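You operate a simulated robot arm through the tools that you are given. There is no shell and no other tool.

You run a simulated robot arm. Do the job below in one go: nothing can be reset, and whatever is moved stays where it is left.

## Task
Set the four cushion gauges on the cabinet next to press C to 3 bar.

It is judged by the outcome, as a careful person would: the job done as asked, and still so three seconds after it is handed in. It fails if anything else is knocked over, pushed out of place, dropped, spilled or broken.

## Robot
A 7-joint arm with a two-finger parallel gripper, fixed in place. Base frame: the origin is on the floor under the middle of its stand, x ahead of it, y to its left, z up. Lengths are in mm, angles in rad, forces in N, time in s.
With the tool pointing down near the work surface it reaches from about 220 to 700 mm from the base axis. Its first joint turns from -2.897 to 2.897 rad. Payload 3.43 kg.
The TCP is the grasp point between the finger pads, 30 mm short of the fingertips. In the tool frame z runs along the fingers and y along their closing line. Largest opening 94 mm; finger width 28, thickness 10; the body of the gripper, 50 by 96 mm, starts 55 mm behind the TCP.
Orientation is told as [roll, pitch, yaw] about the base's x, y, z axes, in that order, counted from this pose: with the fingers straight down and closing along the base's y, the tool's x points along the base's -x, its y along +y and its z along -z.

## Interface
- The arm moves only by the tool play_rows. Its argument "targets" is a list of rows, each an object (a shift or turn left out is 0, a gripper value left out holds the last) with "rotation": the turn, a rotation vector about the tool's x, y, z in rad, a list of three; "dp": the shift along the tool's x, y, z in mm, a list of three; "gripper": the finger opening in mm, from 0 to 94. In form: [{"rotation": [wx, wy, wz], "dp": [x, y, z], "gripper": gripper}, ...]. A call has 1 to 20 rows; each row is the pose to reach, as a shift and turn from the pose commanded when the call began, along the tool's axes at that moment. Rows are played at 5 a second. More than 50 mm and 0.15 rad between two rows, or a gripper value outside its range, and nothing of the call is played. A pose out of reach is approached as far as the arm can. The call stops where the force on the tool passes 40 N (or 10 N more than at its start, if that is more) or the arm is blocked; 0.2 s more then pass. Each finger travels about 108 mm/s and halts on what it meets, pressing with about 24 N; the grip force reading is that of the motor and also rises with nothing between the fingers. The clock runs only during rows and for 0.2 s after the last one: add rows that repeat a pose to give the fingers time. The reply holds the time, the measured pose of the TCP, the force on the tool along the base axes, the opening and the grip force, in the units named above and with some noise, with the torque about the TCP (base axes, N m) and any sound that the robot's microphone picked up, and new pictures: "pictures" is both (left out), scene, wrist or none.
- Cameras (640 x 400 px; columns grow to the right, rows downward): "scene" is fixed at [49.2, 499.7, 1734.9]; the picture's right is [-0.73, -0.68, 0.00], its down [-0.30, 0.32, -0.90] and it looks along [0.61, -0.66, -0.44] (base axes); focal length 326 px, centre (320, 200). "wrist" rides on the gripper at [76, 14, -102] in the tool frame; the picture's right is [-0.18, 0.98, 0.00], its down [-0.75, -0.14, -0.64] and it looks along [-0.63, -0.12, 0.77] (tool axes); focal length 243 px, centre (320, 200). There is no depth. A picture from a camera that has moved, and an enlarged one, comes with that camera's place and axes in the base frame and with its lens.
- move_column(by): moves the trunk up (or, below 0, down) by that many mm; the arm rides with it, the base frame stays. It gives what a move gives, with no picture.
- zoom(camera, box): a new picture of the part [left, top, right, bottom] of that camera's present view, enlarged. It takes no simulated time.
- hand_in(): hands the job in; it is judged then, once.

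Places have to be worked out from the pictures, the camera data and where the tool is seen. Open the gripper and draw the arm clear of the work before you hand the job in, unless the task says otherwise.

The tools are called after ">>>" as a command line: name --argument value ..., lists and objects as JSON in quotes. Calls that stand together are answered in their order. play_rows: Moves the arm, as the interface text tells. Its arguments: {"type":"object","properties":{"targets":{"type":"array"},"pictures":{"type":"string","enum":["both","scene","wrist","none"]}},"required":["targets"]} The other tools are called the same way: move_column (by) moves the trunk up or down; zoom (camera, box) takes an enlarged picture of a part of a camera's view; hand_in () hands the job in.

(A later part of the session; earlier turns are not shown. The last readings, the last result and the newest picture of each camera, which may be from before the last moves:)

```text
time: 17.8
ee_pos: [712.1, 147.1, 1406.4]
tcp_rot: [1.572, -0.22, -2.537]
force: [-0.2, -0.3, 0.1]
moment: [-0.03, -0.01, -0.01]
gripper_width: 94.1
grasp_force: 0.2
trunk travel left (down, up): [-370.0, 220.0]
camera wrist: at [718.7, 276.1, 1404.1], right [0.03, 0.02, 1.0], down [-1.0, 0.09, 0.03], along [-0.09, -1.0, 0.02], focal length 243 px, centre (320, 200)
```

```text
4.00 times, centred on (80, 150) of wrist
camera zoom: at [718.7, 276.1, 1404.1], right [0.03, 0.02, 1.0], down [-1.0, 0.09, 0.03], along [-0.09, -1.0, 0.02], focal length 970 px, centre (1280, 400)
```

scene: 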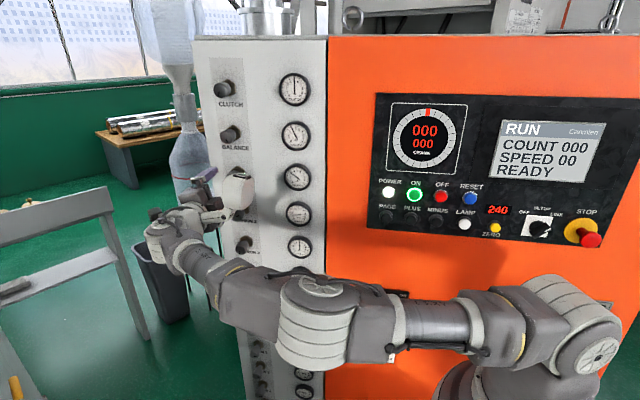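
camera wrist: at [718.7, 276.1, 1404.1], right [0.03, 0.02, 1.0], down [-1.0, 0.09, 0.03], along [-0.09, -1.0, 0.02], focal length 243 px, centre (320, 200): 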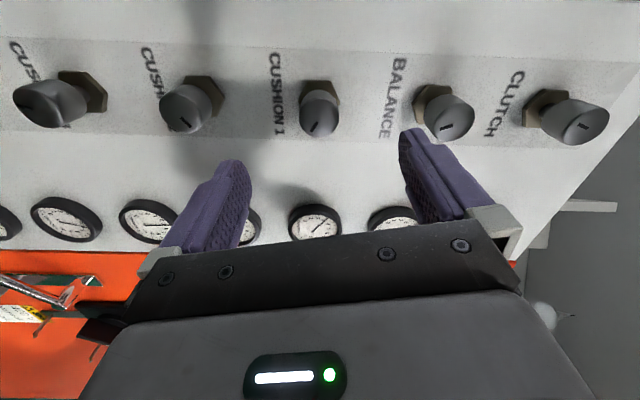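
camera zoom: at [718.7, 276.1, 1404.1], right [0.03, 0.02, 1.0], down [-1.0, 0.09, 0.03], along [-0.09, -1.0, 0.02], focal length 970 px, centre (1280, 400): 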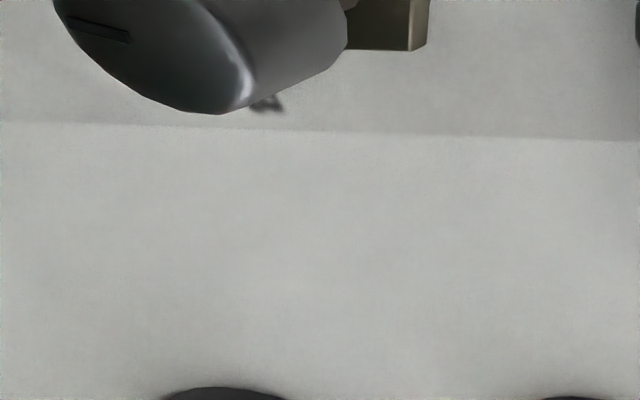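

The needle held position after release. The wrist camera is now level with this gauge, so I'll zoom there for a second reading with no vertical parallax, and also check the other gauges.

>>> zoom --camera "wrist" --box '[285, 202, 345, 240]'

>>> zoom --camera "scene" --box '[278, 200, 318, 225]'

>>> zoom --camera "scene" --box '[280, 235, 320, 260]'

```text
10.53 times, centred on (315, 221) of wrist
camera zoom: at [718.7, 276.1, 1404.1], right [0.03, 0.02, 1.0], down [-1.0, 0.09, 0.03], along [-0.09, -1.0, 0.02], focal length 2554 px, centre (373, -21)
```

zoom: 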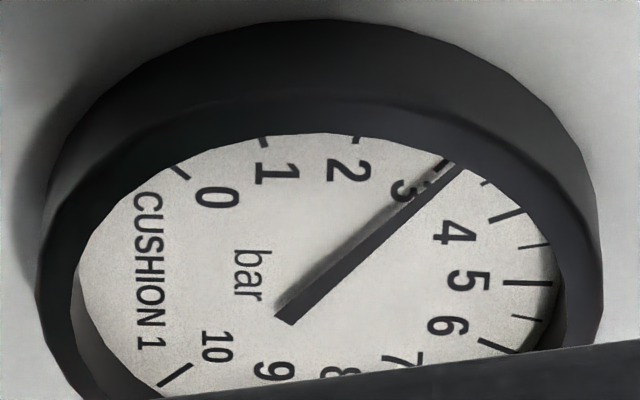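

```text
16.00 times, centred on (298, 212) of scene
camera zoom: at [49.2, 499.7, 1734.9], right [-0.73, -0.68, 0.0], down [-0.3, 0.32, -0.9], along [0.61, -0.66, -0.44], focal length 5216 px, centre (672, 0)
```

zoom: 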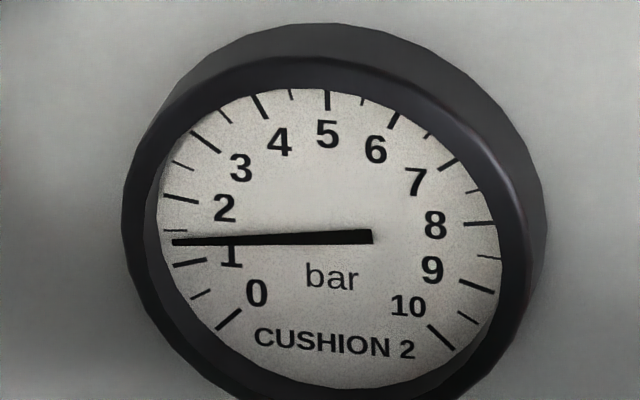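

```text
16.00 times, centred on (300, 248) of scene
camera zoom: at [49.2, 499.7, 1734.9], right [-0.73, -0.68, 0.0], down [-0.3, 0.32, -0.9], along [0.61, -0.66, -0.44], focal length 5216 px, centre (640, -560)
```

zoom: 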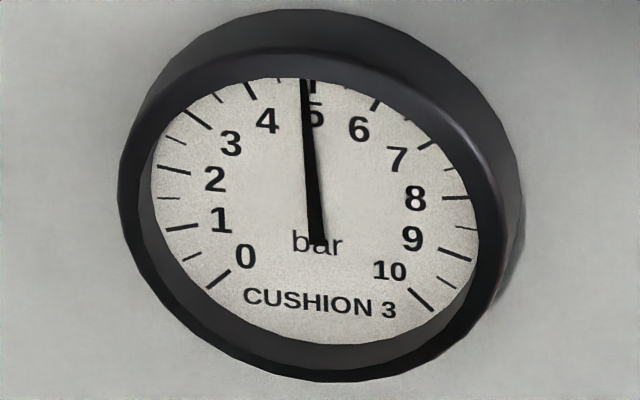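

Level with the gauge, the wrist view gives about 3.02 and the scene view about 3.04, so CUSHION 1 is set, and the other gauges haven't moved. Next I'll measure the knob pitch from this view.

>>> zoom --camera "wrist" --box '[0, 40, 320, 240]'

>>> zoom --camera "wrist" --box '[240, 60, 400, 160]'

```text
2.00 times, centred on (160, 140) of wrist
camera zoom: at [718.7, 276.1, 1404.1], right [0.03, 0.02, 1.0], down [-1.0, 0.09, 0.03], along [-0.09, -1.0, 0.02], focal length 485 px, centre (640, 320)
```

zoom: 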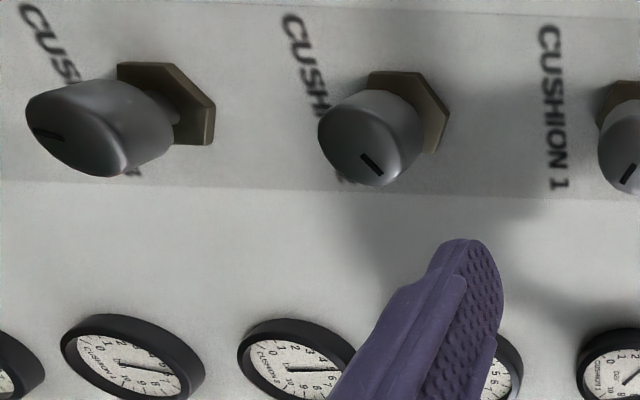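

```text
4.00 times, centred on (320, 110) of wrist
camera zoom: at [718.7, 276.1, 1404.1], right [0.03, 0.02, 1.0], down [-1.0, 0.09, 0.03], along [-0.09, -1.0, 0.02], focal length 970 px, centre (320, 560)
```

zoom: 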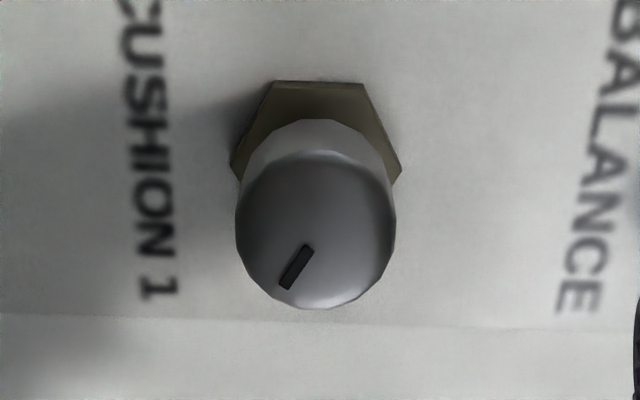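

Knob pitch comes out at about 116 mm. The clamping torque on the first knob suggests the tool was yawed about 2° off the knob axis, so I'll trim that. I'll rotate the wrist back to its start while staying clear, then lower the trunk 116 mm to CUSHION 2.

>>> play_rows --targets '[{"rotation": [0, 0, -0.14]}, {"rotation": [0, 0, -0.28]}, {"rotation": [0, 0, -0.42]}, {"rotation": [0, 0, -0.56]}, {"rotation": [0, 0, -0.7]}, {"rotation": [0, 0, -0.84]}, {"rotation": [0, 0, -0.98]}, {"rotation": [0, 0, -1.12]}, {"rotation": [0, 0, -1.25]}, {"rotation": [0, 0, -1.35]}, {"rotation": [0, 0, -1.35]}]' --pictures "none"

>>> move_column --by -116

```text
time: 20.2
ee_pos: [713.6, 148.1, 1408.2]
tcp_rot: [-1.352, -1.568, 0.383]
force: [-0.2, 0.7, -0.5]
moment: [-0.04, 0.01, 0.01]
gripper_width: 94.3
grasp_force: 0.1
trunk travel left (down, up): [-370.0, 220.0]
```

```text
time: 21.6
ee_pos: [711.3, 148.4, 1291.0]
tcp_rot: [0.729, -1.572, -1.697]
force: [-0.2, 0.2, -0.2]
moment: [0.01, 0.0, -0.01]
gripper_width: 94.1
grasp_force: 0.1
trunk travel left (down, up): [-254.0, 336.0]
```

I'll apply the small yaw trim (0.03 rad) and lateral trim (2 mm) and check the view of the CUSHION 2 knob.

>>> play_rows --targets '[{"rotation": [0.015, 0, 0], "dp": [0.7, 1, 0]}, {"rotation": [0.03, 0, 0], "dp": [1.5, 2, 0]}, {"rotation": [0.03, 0, 0], "dp": [1.5, 2, 0]}]'

>>> zoom --camera "wrist" --box '[240, 60, 400, 160]'

>>> zoom --camera "scene" --box '[180, 170, 340, 270]'

```text
time: 22.4
ee_pos: [715.6, 149.0, 1289.6]
tcp_rot: [-0.373, -1.57, -0.623]
force: [0.4, -0.5, 0.5]
moment: [0.0, -0.03, 0.04]
gripper_width: 94.2
grasp_force: 0.2
trunk travel left (down, up): [-254.0, 336.0]
camera wrist: at [670.6, 244.0, 1213.6], right [0.83, 0.53, 0.18], down [-0.47, 0.46, 0.75], along [0.32, -0.71, 0.63], focal length 243 px, centre (320, 200)
```

scene: 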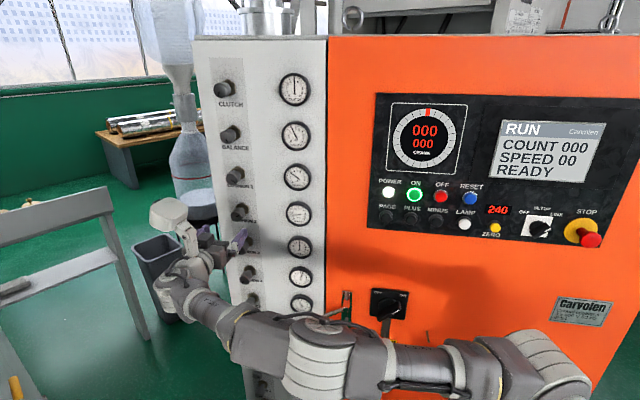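
wrist: 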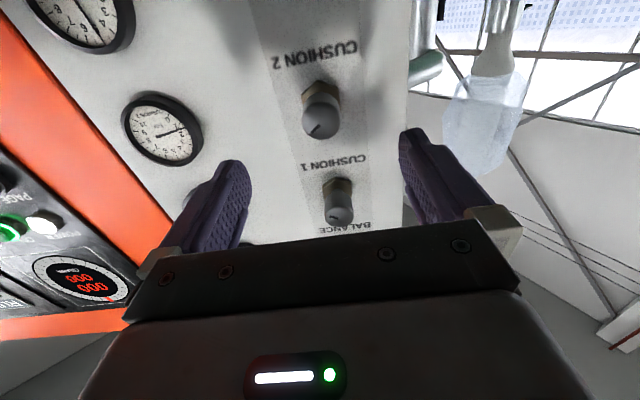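

```text
4.00 times, centred on (320, 110) of wrist
camera zoom: at [670.6, 244.0, 1213.6], right [0.83, 0.53, 0.18], down [-0.47, 0.46, 0.75], along [0.32, -0.71, 0.63], focal length 970 px, centre (320, 560)
```

zoom: 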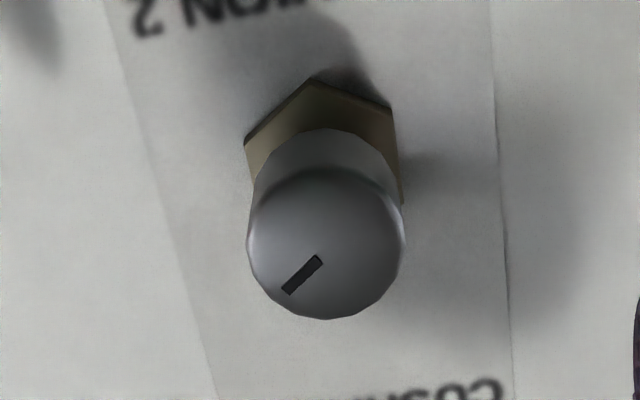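

```text
4.00 times, centred on (260, 220) of scene
camera zoom: at [49.2, 499.7, 1734.9], right [-0.73, -0.68, 0.0], down [-0.3, 0.32, -0.9], along [0.61, -0.66, -0.44], focal length 1304 px, centre (560, 120)
```

zoom: 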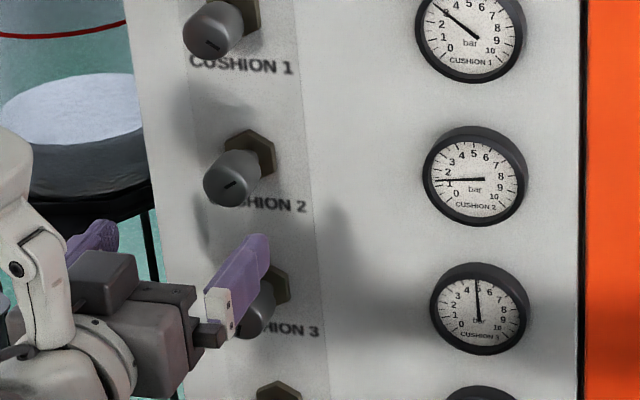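

The CUSHION 2 knob face is about 103 mm ahead, laterally centred and about 2–4 mm above the axis. I'll raise 2 mm, advance 104 mm and close.

>>> play_rows --targets '[{"dp": [-1, 0, 20]}, {"dp": [-2, 0, 40]}, {"dp": [-2, 0, 60]}, {"dp": [-2, 0, 78]}, {"dp": [-2, 0, 92]}, {"dp": [-2, 0, 104]}, {"dp": [-2, 0, 104]}]'

```text
time: 24.1
ee_pos: [772.3, 61.9, 1291.7]
tcp_rot: [-0.076, -1.571, -0.921]
force: [-0.2, 0.2, 0.4]
moment: [0.03, -0.02, 0.03]
gripper_width: 94.0
grasp_force: 0.2
trunk travel left (down, up): [-254.0, 336.0]
camera wrist: at [727.9, 156.6, 1215.1], right [0.83, 0.53, 0.18], down [-0.47, 0.46, 0.75], along [0.32, -0.71, 0.63], focal length 243 px, centre (320, 200)
```

scene: 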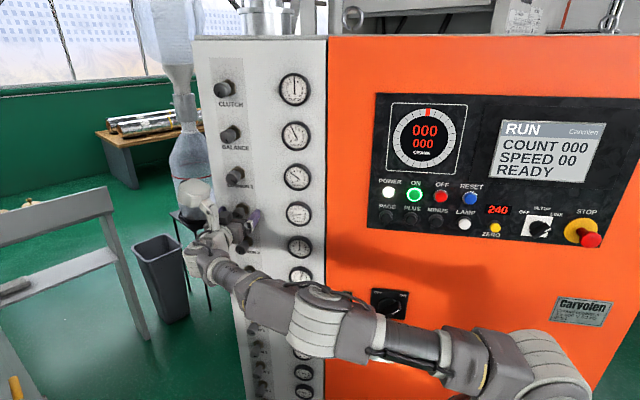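
wrist: 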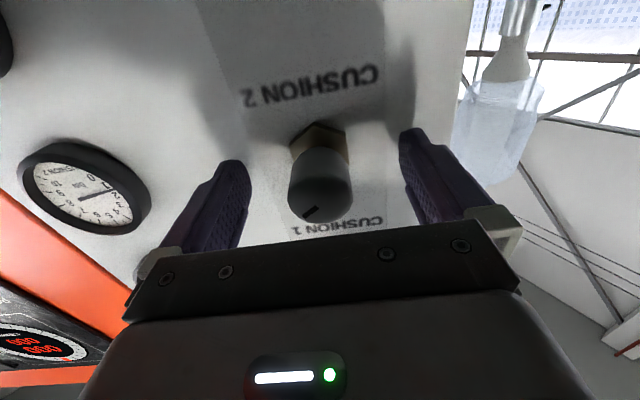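

The knob is aligned between the fingers and there is no contact. I'll close on it.

>>> play_rows --targets '[{"gripper": 60}, {"gripper": 40}, {"gripper": 20}, {"gripper": 20}, {"gripper": 20}]' --pictures "wrist"

>>> zoom --camera "scene" --box '[281, 200, 317, 230]'

```text
time: 25.2
ee_pos: [770.9, 62.7, 1291.0]
tcp_rot: [-0.135, -1.571, -0.862]
force: [0.2, -1.2, -1.3]
moment: [-0.16, -0.1, 0.59]
gripper_width: 33.9
grasp_force: 44.9
trunk travel left (down, up): [-254.0, 336.0]
camera wrist: at [727.9, 156.4, 1215.1], right [0.83, 0.53, 0.18], down [-0.47, 0.46, 0.75], along [0.32, -0.71, 0.63], focal length 243 px, centre (320, 200)
```

wrist: 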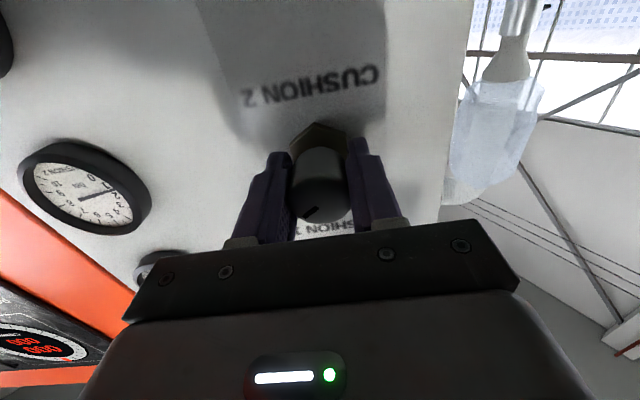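

```text
13.33 times, centred on (299, 215) of scene
camera zoom: at [49.2, 499.7, 1734.9], right [-0.73, -0.68, 0.0], down [-0.3, 0.32, -0.9], along [0.61, -0.66, -0.44], focal length 4347 px, centre (600, 0)
```

zoom: 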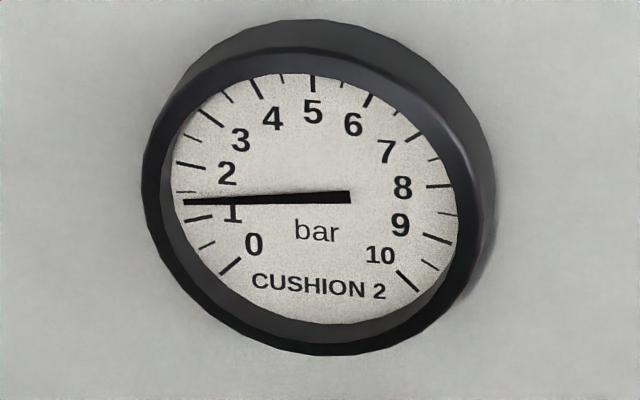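

It's a clean grip with forces near zero. CUSHION 2 reads about 1.34, so at 0.73 rad/bar it needs about 1.2 rad. I'll turn 1.08 rad clockwise and check.

>>> play_rows --targets '[{"rotation": [0, 0, 0.12]}, {"rotation": [0, 0, 0.24]}, {"rotation": [0, 0, 0.36]}, {"rotation": [0, 0, 0.48]}, {"rotation": [0, 0, 0.6]}, {"rotation": [0, 0, 0.72]}, {"rotation": [0, 0, 0.84]}, {"rotation": [0, 0, 0.96]}, {"rotation": [0, 0, 1.08]}, {"rotation": [0, 0, 1.08]}]' --pictures "wrist"

>>> zoom --camera "scene" --box '[281, 200, 317, 230]'

```text
time: 27.4
ee_pos: [773.6, 63.7, 1292.3]
tcp_rot: [1.571, -0.491, -2.566]
force: [16.7, 1.6, 14.0]
moment: [-0.1, -0.02, 0.78]
gripper_width: 33.7
grasp_force: 45.0
trunk travel left (down, up): [-254.0, 336.0]
camera wrist: at [779.0, 189.5, 1268.7], right [0.25, 0.16, 0.95], down [-0.96, 0.14, 0.23], along [-0.1, -0.98, 0.19], focal length 243 px, centre (320, 200)
```

wrist: 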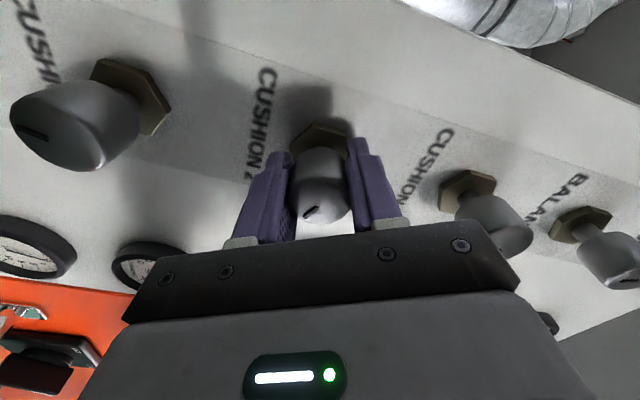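

```text
13.33 times, centred on (299, 215) of scene
camera zoom: at [49.2, 499.7, 1734.9], right [-0.73, -0.68, 0.0], down [-0.3, 0.32, -0.9], along [0.61, -0.66, -0.44], focal length 4347 px, centre (600, 0)
```

zoom: 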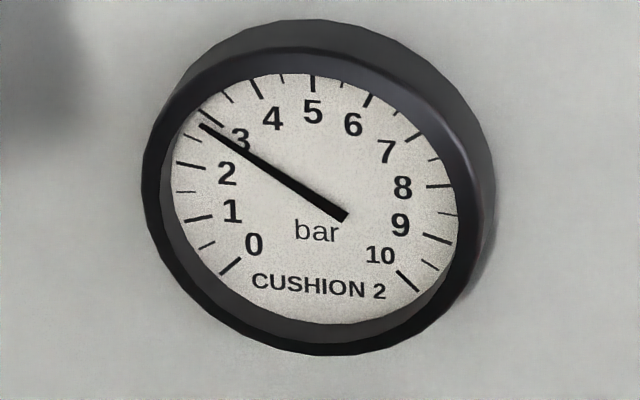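

CUSHION 2 reads about 2.83. I'll add 0.11 rad, with a slight upward trim to unload the fingers.

>>> play_rows --targets '[{"rotation": [0, 0, 0.05], "dp": [-0.5, 0.7, 0]}, {"rotation": [0, 0, 0.11], "dp": [-0.5, 0.9, 0]}, {"rotation": [0, 0, 0.11], "dp": [-0.5, 0.9, 0]}, {"rotation": [0, 0, 0.11], "dp": [-0.5, 0.9, 0]}]' --pictures "none"

>>> zoom --camera "scene" --box '[281, 200, 317, 230]'

```text
time: 28.4
ee_pos: [774.0, 63.7, 1292.2]
tcp_rot: [1.571, -0.381, -2.566]
force: [16.9, 2.6, 13.1]
moment: [-0.51, -0.32, 0.27]
gripper_width: 33.7
grasp_force: 45.5
trunk travel left (down, up): [-254.0, 336.0]
```

```text
13.33 times, centred on (299, 215) of scene
camera zoom: at [49.2, 499.7, 1734.9], right [-0.73, -0.68, 0.0], down [-0.3, 0.32, -0.9], along [0.61, -0.66, -0.44], focal length 4347 px, centre (600, 0)
```

zoom: 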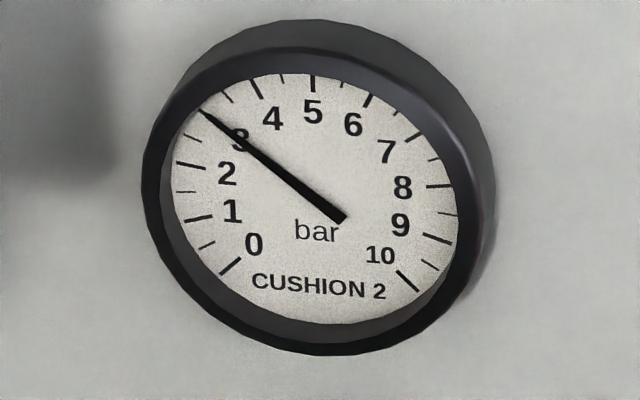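

The needle is over the 3 tick, at about 3.05 by fit. I'll back off by 0.035 rad to sit right on 3, then read again.

>>> play_rows --targets '[{"rotation": [0, 0, -0.035]}, {"rotation": [0, 0, -0.035]}, {"rotation": [0, 0, -0.035]}]' --pictures "none"

>>> zoom --camera "scene" --box '[281, 200, 317, 230]'

```text
time: 29.2
ee_pos: [772.8, 63.0, 1291.9]
tcp_rot: [1.572, -0.417, -2.568]
force: [16.9, 4.0, 12.2]
moment: [-0.51, -0.3, 0.36]
gripper_width: 33.4
grasp_force: 44.7
trunk travel left (down, up): [-254.0, 336.0]
```

```text
13.33 times, centred on (299, 215) of scene
camera zoom: at [49.2, 499.7, 1734.9], right [-0.73, -0.68, 0.0], down [-0.3, 0.32, -0.9], along [0.61, -0.66, -0.44], focal length 4347 px, centre (600, 0)
```

zoom: 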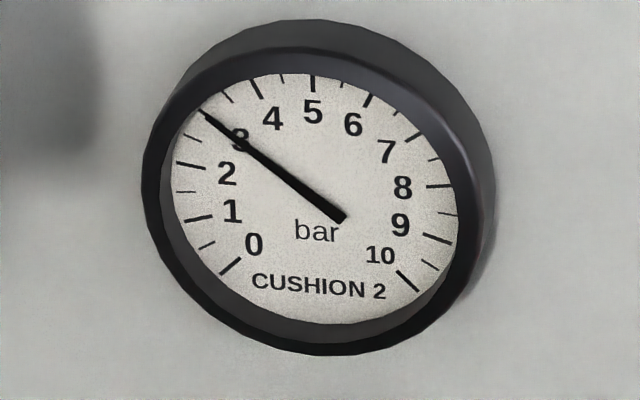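

The reading is about 3.03. I'll open, back off straight 100 mm and verify.

>>> play_rows --targets '[{"gripper": 60}, {"gripper": 94}, {"gripper": 94}, {"gripper": 94}, {"dp": [0, 0, -20], "gripper": 94}, {"dp": [0, 0, -45], "gripper": 94}, {"dp": [0, 0, -70], "gripper": 94}, {"dp": [0, 0, -104], "gripper": 94}, {"dp": [0, 0, -104], "gripper": 94}]'

>>> zoom --camera "scene" --box '[281, 200, 317, 230]'

>>> zoom --camera "scene" --box '[281, 163, 313, 193]'

>>> zoom --camera "scene" --box '[284, 234, 316, 264]'

>>> zoom --camera "scene" --box '[284, 262, 320, 292]'

```text
time: 31.2
ee_pos: [713.9, 147.9, 1293.8]
tcp_rot: [1.571, -0.415, -2.568]
force: [-0.4, 0.0, -0.3]
moment: [0.01, 0.02, -0.05]
gripper_width: 93.8
grasp_force: 0.1
trunk travel left (down, up): [-254.0, 336.0]
camera wrist: at [723.2, 275.6, 1276.1], right [0.19, 0.12, 0.97], down [-0.98, 0.14, 0.18], along [-0.11, -0.98, 0.15], focal length 243 px, centre (320, 200)
```

scene: 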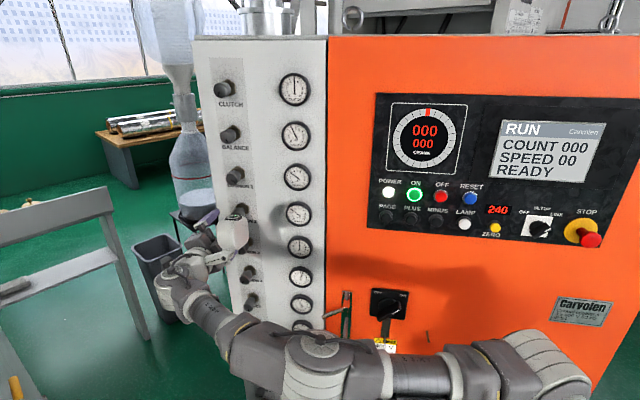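
wrist: 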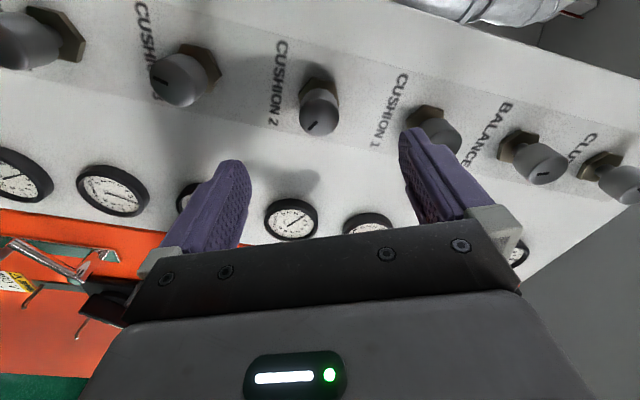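

```text
13.33 times, centred on (299, 215) of scene
camera zoom: at [49.2, 499.7, 1734.9], right [-0.73, -0.68, 0.0], down [-0.3, 0.32, -0.9], along [0.61, -0.66, -0.44], focal length 4347 px, centre (600, 0)
```

zoom: 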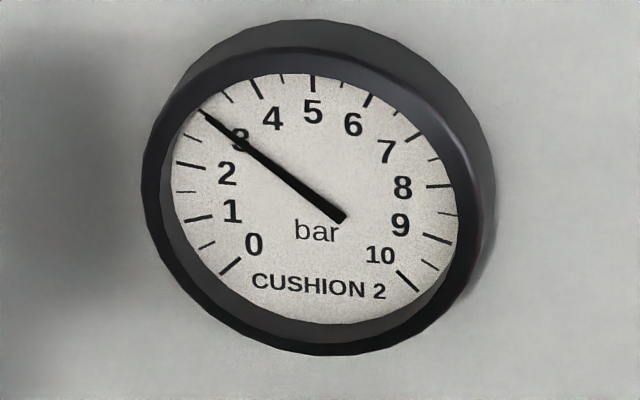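

```text
13.33 times, centred on (297, 178) of scene
camera zoom: at [49.2, 499.7, 1734.9], right [-0.73, -0.68, 0.0], down [-0.3, 0.32, -0.9], along [0.61, -0.66, -0.44], focal length 4347 px, centre (627, 493)
```

zoom: 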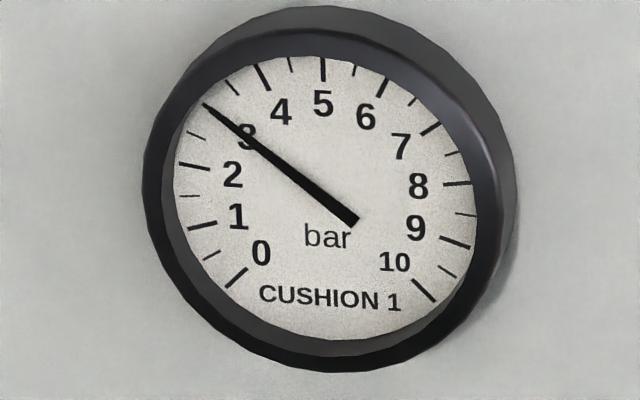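

```text
13.33 times, centred on (300, 249) of scene
camera zoom: at [49.2, 499.7, 1734.9], right [-0.73, -0.68, 0.0], down [-0.3, 0.32, -0.9], along [0.61, -0.66, -0.44], focal length 4347 px, centre (587, -453)
```

zoom: 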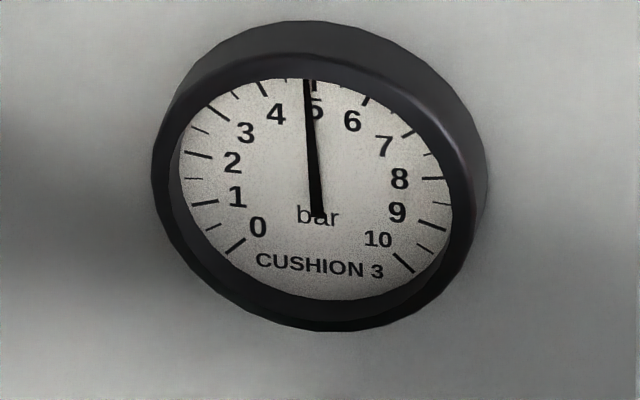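

```text
13.33 times, centred on (302, 277) of scene
camera zoom: at [49.2, 499.7, 1734.9], right [-0.73, -0.68, 0.0], down [-0.3, 0.32, -0.9], along [0.61, -0.66, -0.44], focal length 4347 px, centre (560, -827)
```

zoom: 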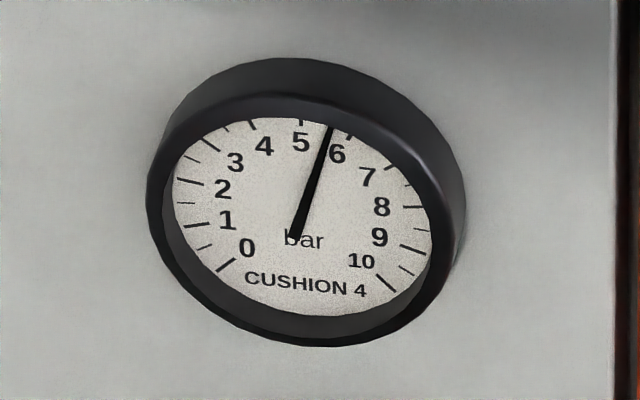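

CUSHION 1 and 2 both hold at 3. CUSHION 3 reads about 4.85 and needs roughly -1.34 rad, which suits the wrist's present rotation. I'll lower the trunk 115 mm and check alignment.

>>> move_column --by -115

>>> play_rows --targets '[{"dp": [0, 0, 0]}]'

>>> zoom --camera "wrist" --box '[240, 50, 400, 150]'

>>> zoom --camera "scene" --box '[180, 200, 340, 300]'

```text
time: 32.7
ee_pos: [715.1, 147.5, 1179.5]
tcp_rot: [1.572, -0.414, -2.569]
force: [-0.8, 0.8, 1.1]
moment: [-0.03, -0.05, -0.01]
gripper_width: 94.0
grasp_force: 0.0
trunk travel left (down, up): [-139.0, 451.0]
```

```text
time: 33.1
ee_pos: [715.7, 148.8, 1179.1]
tcp_rot: [1.57, -0.415, -2.569]
force: [-0.4, 0.0, 0.7]
moment: [0.0, 0.03, 0.0]
gripper_width: 94.0
grasp_force: 0.2
trunk travel left (down, up): [-139.0, 451.0]
camera wrist: at [723.2, 275.8, 1161.1], right [0.19, 0.12, 0.97], down [-0.98, 0.13, 0.18], along [-0.11, -0.98, 0.15], focal length 243 px, centre (320, 200)
```

scene: 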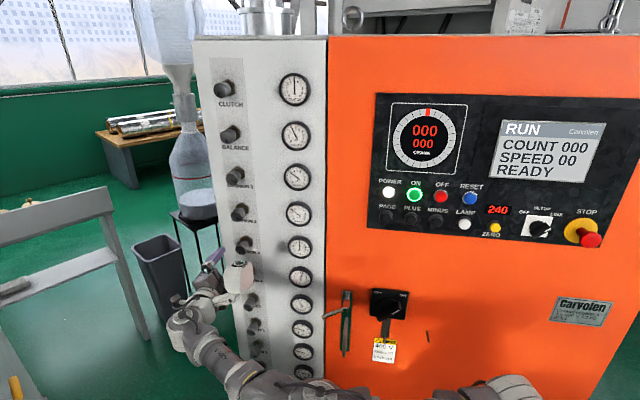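
wrist: 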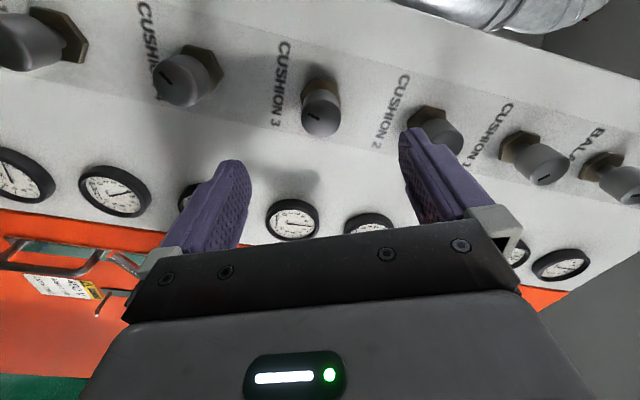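

```text
4.00 times, centred on (320, 100) of wrist
camera zoom: at [723.2, 275.8, 1161.1], right [0.19, 0.12, 0.97], down [-0.98, 0.13, 0.18], along [-0.11, -0.98, 0.15], focal length 970 px, centre (320, 600)
```

zoom: 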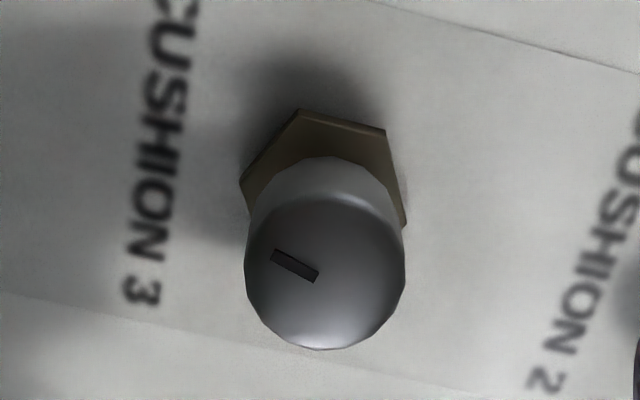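

```text
4.00 times, centred on (260, 250) of scene
camera zoom: at [49.2, 499.7, 1734.9], right [-0.73, -0.68, 0.0], down [-0.3, 0.32, -0.9], along [0.61, -0.66, -0.44], focal length 1304 px, centre (560, 0)
```

zoom: 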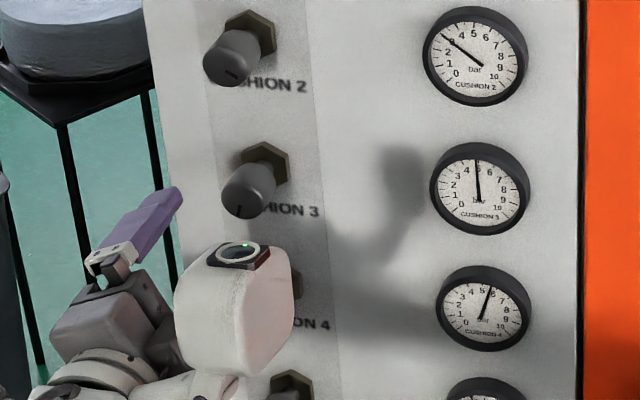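

The knob is on the tool axis to within about 2 mm. I'll apply a small trim and advance 104 mm, then close vertically on the CUSHION 3 knob.

>>> play_rows --targets '[{"dp": [-0.2, 1, 20]}, {"dp": [-0.4, 2, 40]}, {"dp": [-0.4, 2, 60]}, {"dp": [-0.4, 2, 78]}, {"dp": [-0.4, 2, 92]}, {"dp": [-0.4, 2, 104]}, {"dp": [-0.4, 2, 104]}]'

```text
time: 34.7
ee_pos: [772.1, 60.5, 1182.1]
tcp_rot: [1.571, -0.416, -2.569]
force: [0.7, -0.4, -1.1]
moment: [0.0, 0.02, 0.0]
gripper_width: 93.9
grasp_force: 0.2
trunk travel left (down, up): [-139.0, 451.0]
camera wrist: at [780.1, 188.9, 1163.7], right [0.19, 0.12, 0.97], down [-0.98, 0.13, 0.18], along [-0.11, -0.98, 0.15], focal length 243 px, centre (320, 200)
```

scene: 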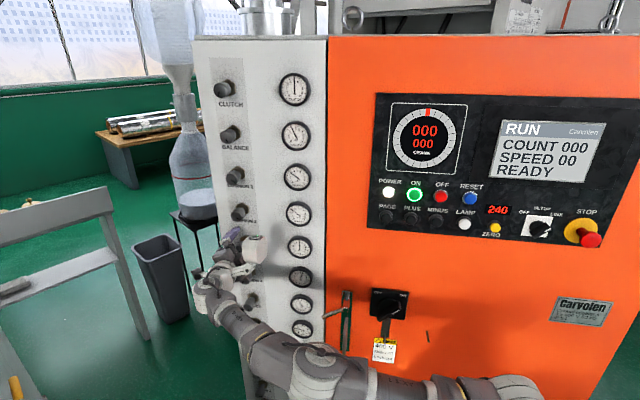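
wrist: 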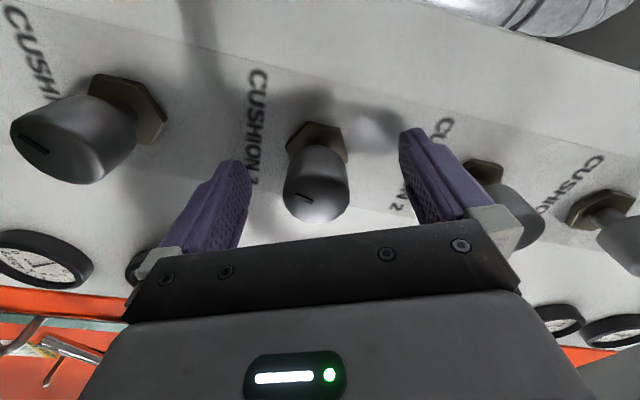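

The knob appears about 1.5–2 mm toward the lower finger, so I'll undo that trim and then close.

>>> play_rows --targets '[{"dp": [0, -1.6, 0], "gripper": 94}, {"dp": [0, -1.6, 0], "gripper": 60}, {"dp": [0, -1.6, 0], "gripper": 40}, {"dp": [0, -1.6, 0], "gripper": 20}, {"dp": [0, -1.6, 0], "gripper": 20}, {"dp": [0, -1.6, 0], "gripper": 20}]' --pictures "wrist"

>>> zoom --camera "scene" --box '[284, 234, 316, 264]'

```text
time: 36.1
ee_pos: [772.3, 61.5, 1180.3]
tcp_rot: [1.57, -0.416, -2.569]
force: [1.7, 0.8, 0.8]
moment: [-0.27, -0.19, 0.06]
gripper_width: 33.2
grasp_force: 45.2
trunk travel left (down, up): [-139.0, 451.0]
camera wrist: at [779.5, 188.6, 1162.1], right [0.19, 0.12, 0.97], down [-0.98, 0.13, 0.18], along [-0.11, -0.98, 0.15], focal length 243 px, centre (320, 200)
```

wrist: 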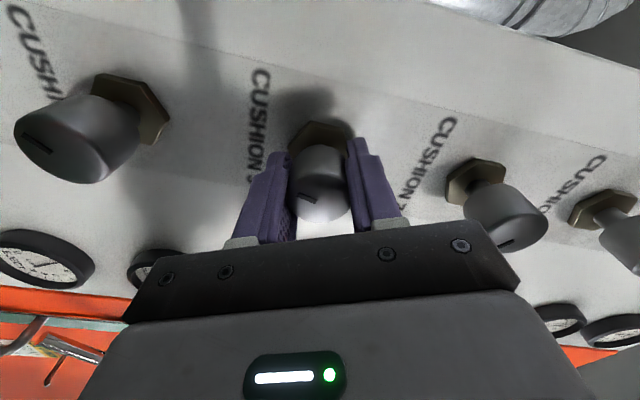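

```text
13.33 times, centred on (300, 249) of scene
camera zoom: at [49.2, 499.7, 1734.9], right [-0.73, -0.68, 0.0], down [-0.3, 0.32, -0.9], along [0.61, -0.66, -0.44], focal length 4347 px, centre (587, -453)
```

zoom: 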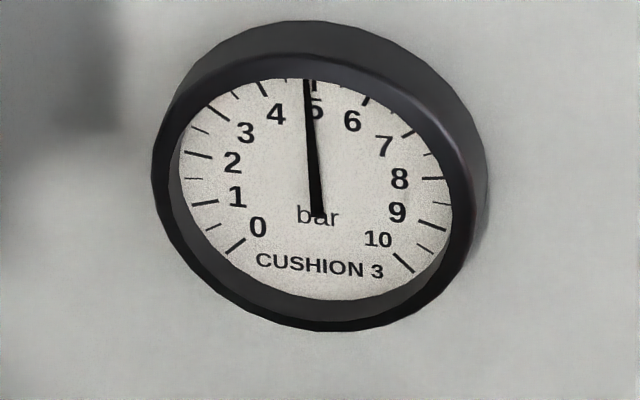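

The grip is nearly force-free. CUSHION 3 reads about 4.9, so it needs about -1.38 rad. I'll turn -1.2 rad counter-clockwise and check.

>>> play_rows --targets '[{"rotation": [0, 0, -0.12]}, {"rotation": [0, 0, -0.24]}, {"rotation": [0, 0, -0.36]}, {"rotation": [0, 0, -0.48]}, {"rotation": [0, 0, -0.6]}, {"rotation": [0, 0, -0.72]}, {"rotation": [0, 0, -0.84]}, {"rotation": [0, 0, -0.96]}, {"rotation": [0, 0, -1.08]}, {"rotation": [0, 0, -1.2]}, {"rotation": [0, 0, -1.2]}]' --pictures "wrist"

>>> zoom --camera "scene" --box '[284, 234, 316, 264]'

```text
time: 38.5
ee_pos: [772.2, 61.6, 1179.3]
tcp_rot: [-1.571, -1.524, 0.575]
force: [8.3, 2.8, 11.9]
moment: [-0.13, -0.11, 0.32]
gripper_width: 33.0
grasp_force: 45.2
trunk travel left (down, up): [-139.0, 451.0]
camera wrist: at [725.3, 153.7, 1102.9], right [0.83, 0.54, 0.14], down [-0.44, 0.48, 0.76], along [0.34, -0.69, 0.64], focal length 243 px, centre (320, 200)
```

wrist: 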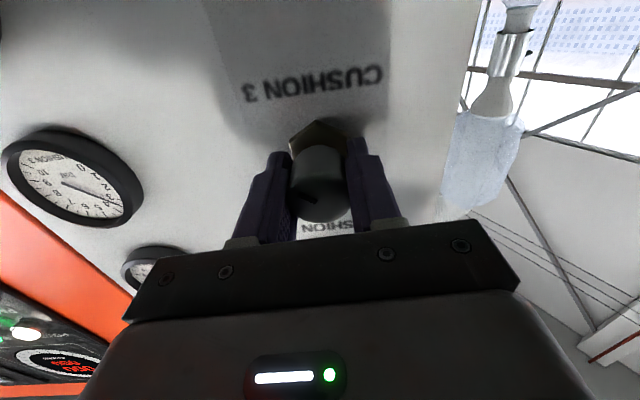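

```text
13.33 times, centred on (300, 249) of scene
camera zoom: at [49.2, 499.7, 1734.9], right [-0.73, -0.68, 0.0], down [-0.3, 0.32, -0.9], along [0.61, -0.66, -0.44], focal length 4347 px, centre (587, -453)
```

zoom: 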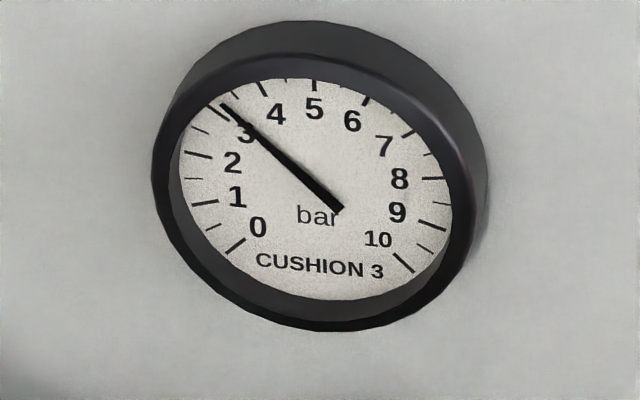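

CUSHION 3 is at about 3.3. I'll turn another -0.2 rad.

>>> play_rows --targets '[{"rotation": [0, 0, -0.07]}, {"rotation": [0, 0, -0.14]}, {"rotation": [0, 0, -0.2]}, {"rotation": [0, 0, -0.2]}, {"rotation": [0, 0, -0.2]}]' --pictures "none"

>>> zoom --camera "scene" --box '[284, 234, 316, 264]'

```text
time: 39.7
ee_pos: [773.0, 60.9, 1179.6]
tcp_rot: [-1.569, -1.325, 0.571]
force: [5.5, 1.0, 8.3]
moment: [-0.62, -0.41, 0.72]
gripper_width: 32.8
grasp_force: 44.9
trunk travel left (down, up): [-139.0, 451.0]
```

```text
13.33 times, centred on (300, 249) of scene
camera zoom: at [49.2, 499.7, 1734.9], right [-0.73, -0.68, 0.0], down [-0.3, 0.32, -0.9], along [0.61, -0.66, -0.44], focal length 4347 px, centre (587, -453)
```

zoom: 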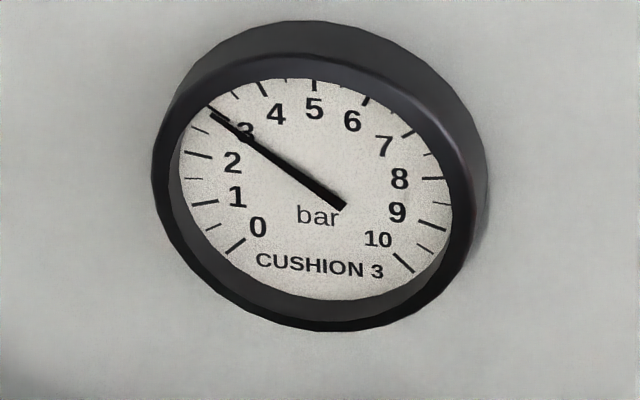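

By needle direction it now reads about 3.0, parallel to the 3 tick with a small parallax offset. I'll take the largest zoom to check before releasing.

>>> zoom --camera "scene" --box '[281, 236, 319, 259]'

>>> zoom --camera "wrist" --box '[0, 120, 160, 220]'

```text
16.00 times, centred on (300, 248) of scene
camera zoom: at [49.2, 499.7, 1734.9], right [-0.73, -0.68, 0.0], down [-0.3, 0.32, -0.9], along [0.61, -0.66, -0.44], focal length 5216 px, centre (640, -560)
```

zoom: 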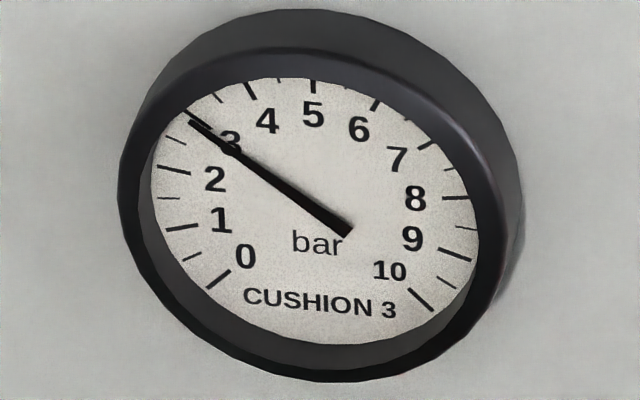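

```text
4.00 times, centred on (80, 170) of wrist
camera zoom: at [712.3, 145.3, 1101.8], right [0.84, 0.54, -0.06], down [-0.31, 0.56, 0.77], along [0.45, -0.62, 0.64], focal length 970 px, centre (1280, 320)
```

zoom: 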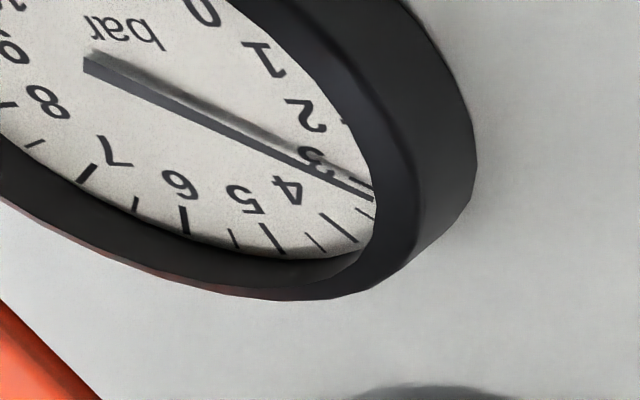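

The needle and the 3 tick agree within 0.02 bar. I'll release and back off 104 mm.

>>> play_rows --targets '[{"gripper": 60}, {"gripper": 94}, {"gripper": 94}, {"gripper": 94}, {"dp": [0, 0, -20], "gripper": 94}, {"dp": [0, 0, -45], "gripper": 94}, {"dp": [0, 0, -70], "gripper": 94}, {"dp": [0, 0, -104], "gripper": 94}, {"dp": [0, 0, -104], "gripper": 94}]'

>>> zoom --camera "scene" --box '[281, 236, 319, 259]'

```text
time: 41.7
ee_pos: [715.8, 147.8, 1179.0]
tcp_rot: [-1.57, -1.327, 0.571]
force: [-0.9, 0.3, -0.3]
moment: [0.01, 0.01, 0.0]
gripper_width: 94.2
grasp_force: 0.0
trunk travel left (down, up): [-139.0, 451.0]
camera wrist: at [655.3, 232.1, 1101.7], right [0.84, 0.54, -0.06], down [-0.31, 0.56, 0.77], along [0.45, -0.62, 0.64], focal length 243 px, centre (320, 200)
```

scene: 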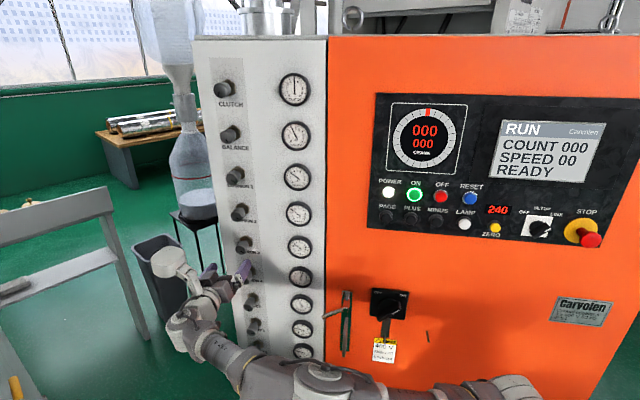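
wrist: 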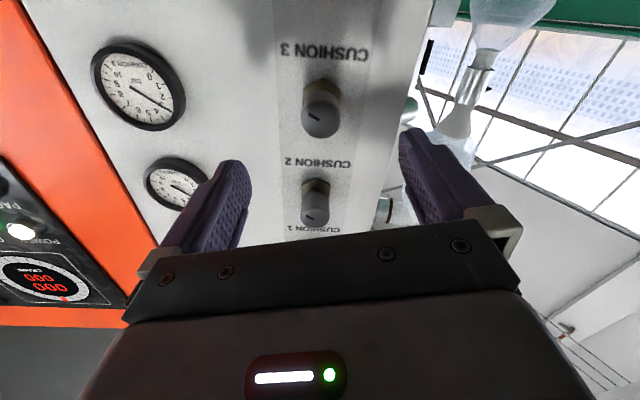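

```text
16.00 times, centred on (300, 248) of scene
camera zoom: at [49.2, 499.7, 1734.9], right [-0.73, -0.68, 0.0], down [-0.3, 0.32, -0.9], along [0.61, -0.66, -0.44], focal length 5216 px, centre (640, -560)
```

zoom: 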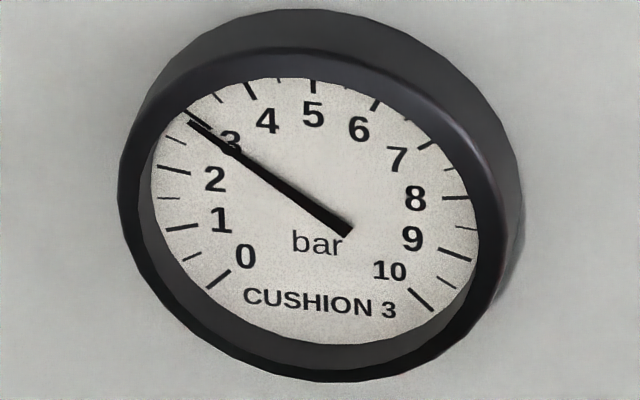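

CUSHION 3 holds at 3. For CUSHION 4 at about 5.6 I need roughly -1.9 rad, so I'll wind the wrist to +1.35 in free space first and then lower the trunk 113 mm.

>>> play_rows --targets '[{"rotation": [0, 0, 0.13]}, {"rotation": [0, 0, 0.26]}, {"rotation": [0, 0, 0.39]}, {"rotation": [0, 0, 0.52]}, {"rotation": [0, 0, 0.65]}, {"rotation": [0, 0, 0.78]}, {"rotation": [0, 0, 0.91]}, {"rotation": [0, 0, 1.04]}, {"rotation": [0, 0, 1.17]}, {"rotation": [0, 0, 1.3]}, {"rotation": [0, 0, 1.43]}, {"rotation": [0, 0, 1.52]}, {"rotation": [0, 0, 1.6]}, {"rotation": [0, 0, 1.6]}]' --pictures "both"

>>> zoom --camera "wrist" --box '[240, 170, 400, 270]'

```text
time: 44.7
ee_pos: [714.6, 147.8, 1178.9]
tcp_rot: [1.57, -0.215, -2.567]
force: [-0.2, 0.1, 0.6]
moment: [0.0, 0.01, 0.02]
gripper_width: 94.3
grasp_force: 0.1
trunk travel left (down, up): [-139.0, 451.0]
camera wrist: at [724.6, 277.0, 1176.5], right [0.03, 0.02, 1.0], down [-0.99, 0.12, 0.02], along [-0.12, -0.99, 0.02], focal length 243 px, centre (320, 200)
```

scene: 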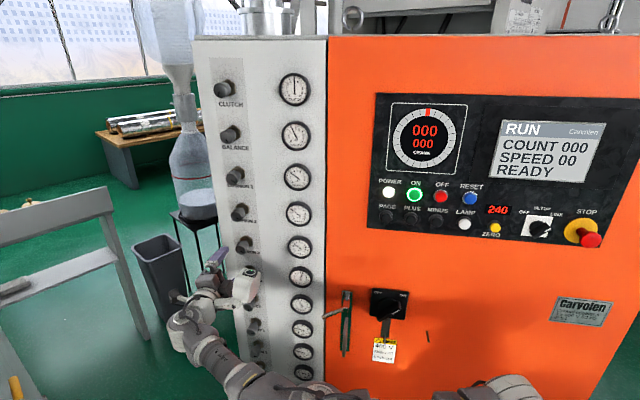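
wrist: 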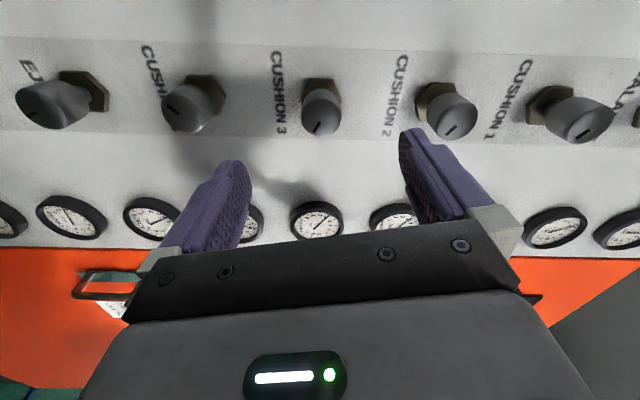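

```text
4.00 times, centred on (320, 220) of wrist
camera zoom: at [724.6, 277.0, 1176.5], right [0.03, 0.02, 1.0], down [-0.99, 0.12, 0.02], along [-0.12, -0.99, 0.02], focal length 970 px, centre (320, 120)
```

zoom: 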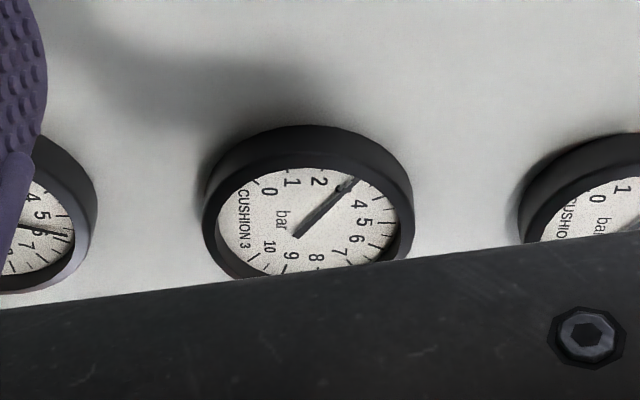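

I'll zoom further on CUSHION 3 from this level view for an independent reading, and lower the trunk 113 mm after that.

>>> zoom --camera "wrist" --box '[295, 203, 345, 238]'

>>> move_column --by -113

```text
11.43 times, centred on (320, 220) of wrist
camera zoom: at [724.6, 277.0, 1176.5], right [0.03, 0.02, 1.0], down [-0.99, 0.12, 0.02], along [-0.12, -0.99, 0.02], focal length 2773 px, centre (320, -34)
```

zoom: 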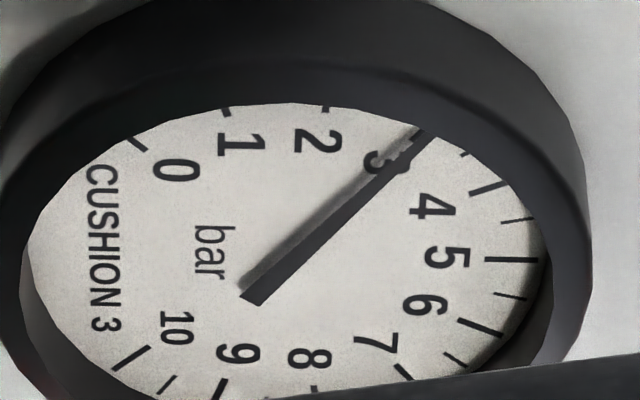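

```text
time: 46.1
ee_pos: [714.8, 149.1, 1065.3]
tcp_rot: [1.57, -0.217, -2.568]
force: [0.4, 0.4, 0.6]
moment: [-0.01, -0.01, 0.0]
gripper_width: 93.8
grasp_force: 0.1
trunk travel left (down, up): [-26.0, 564.0]
```

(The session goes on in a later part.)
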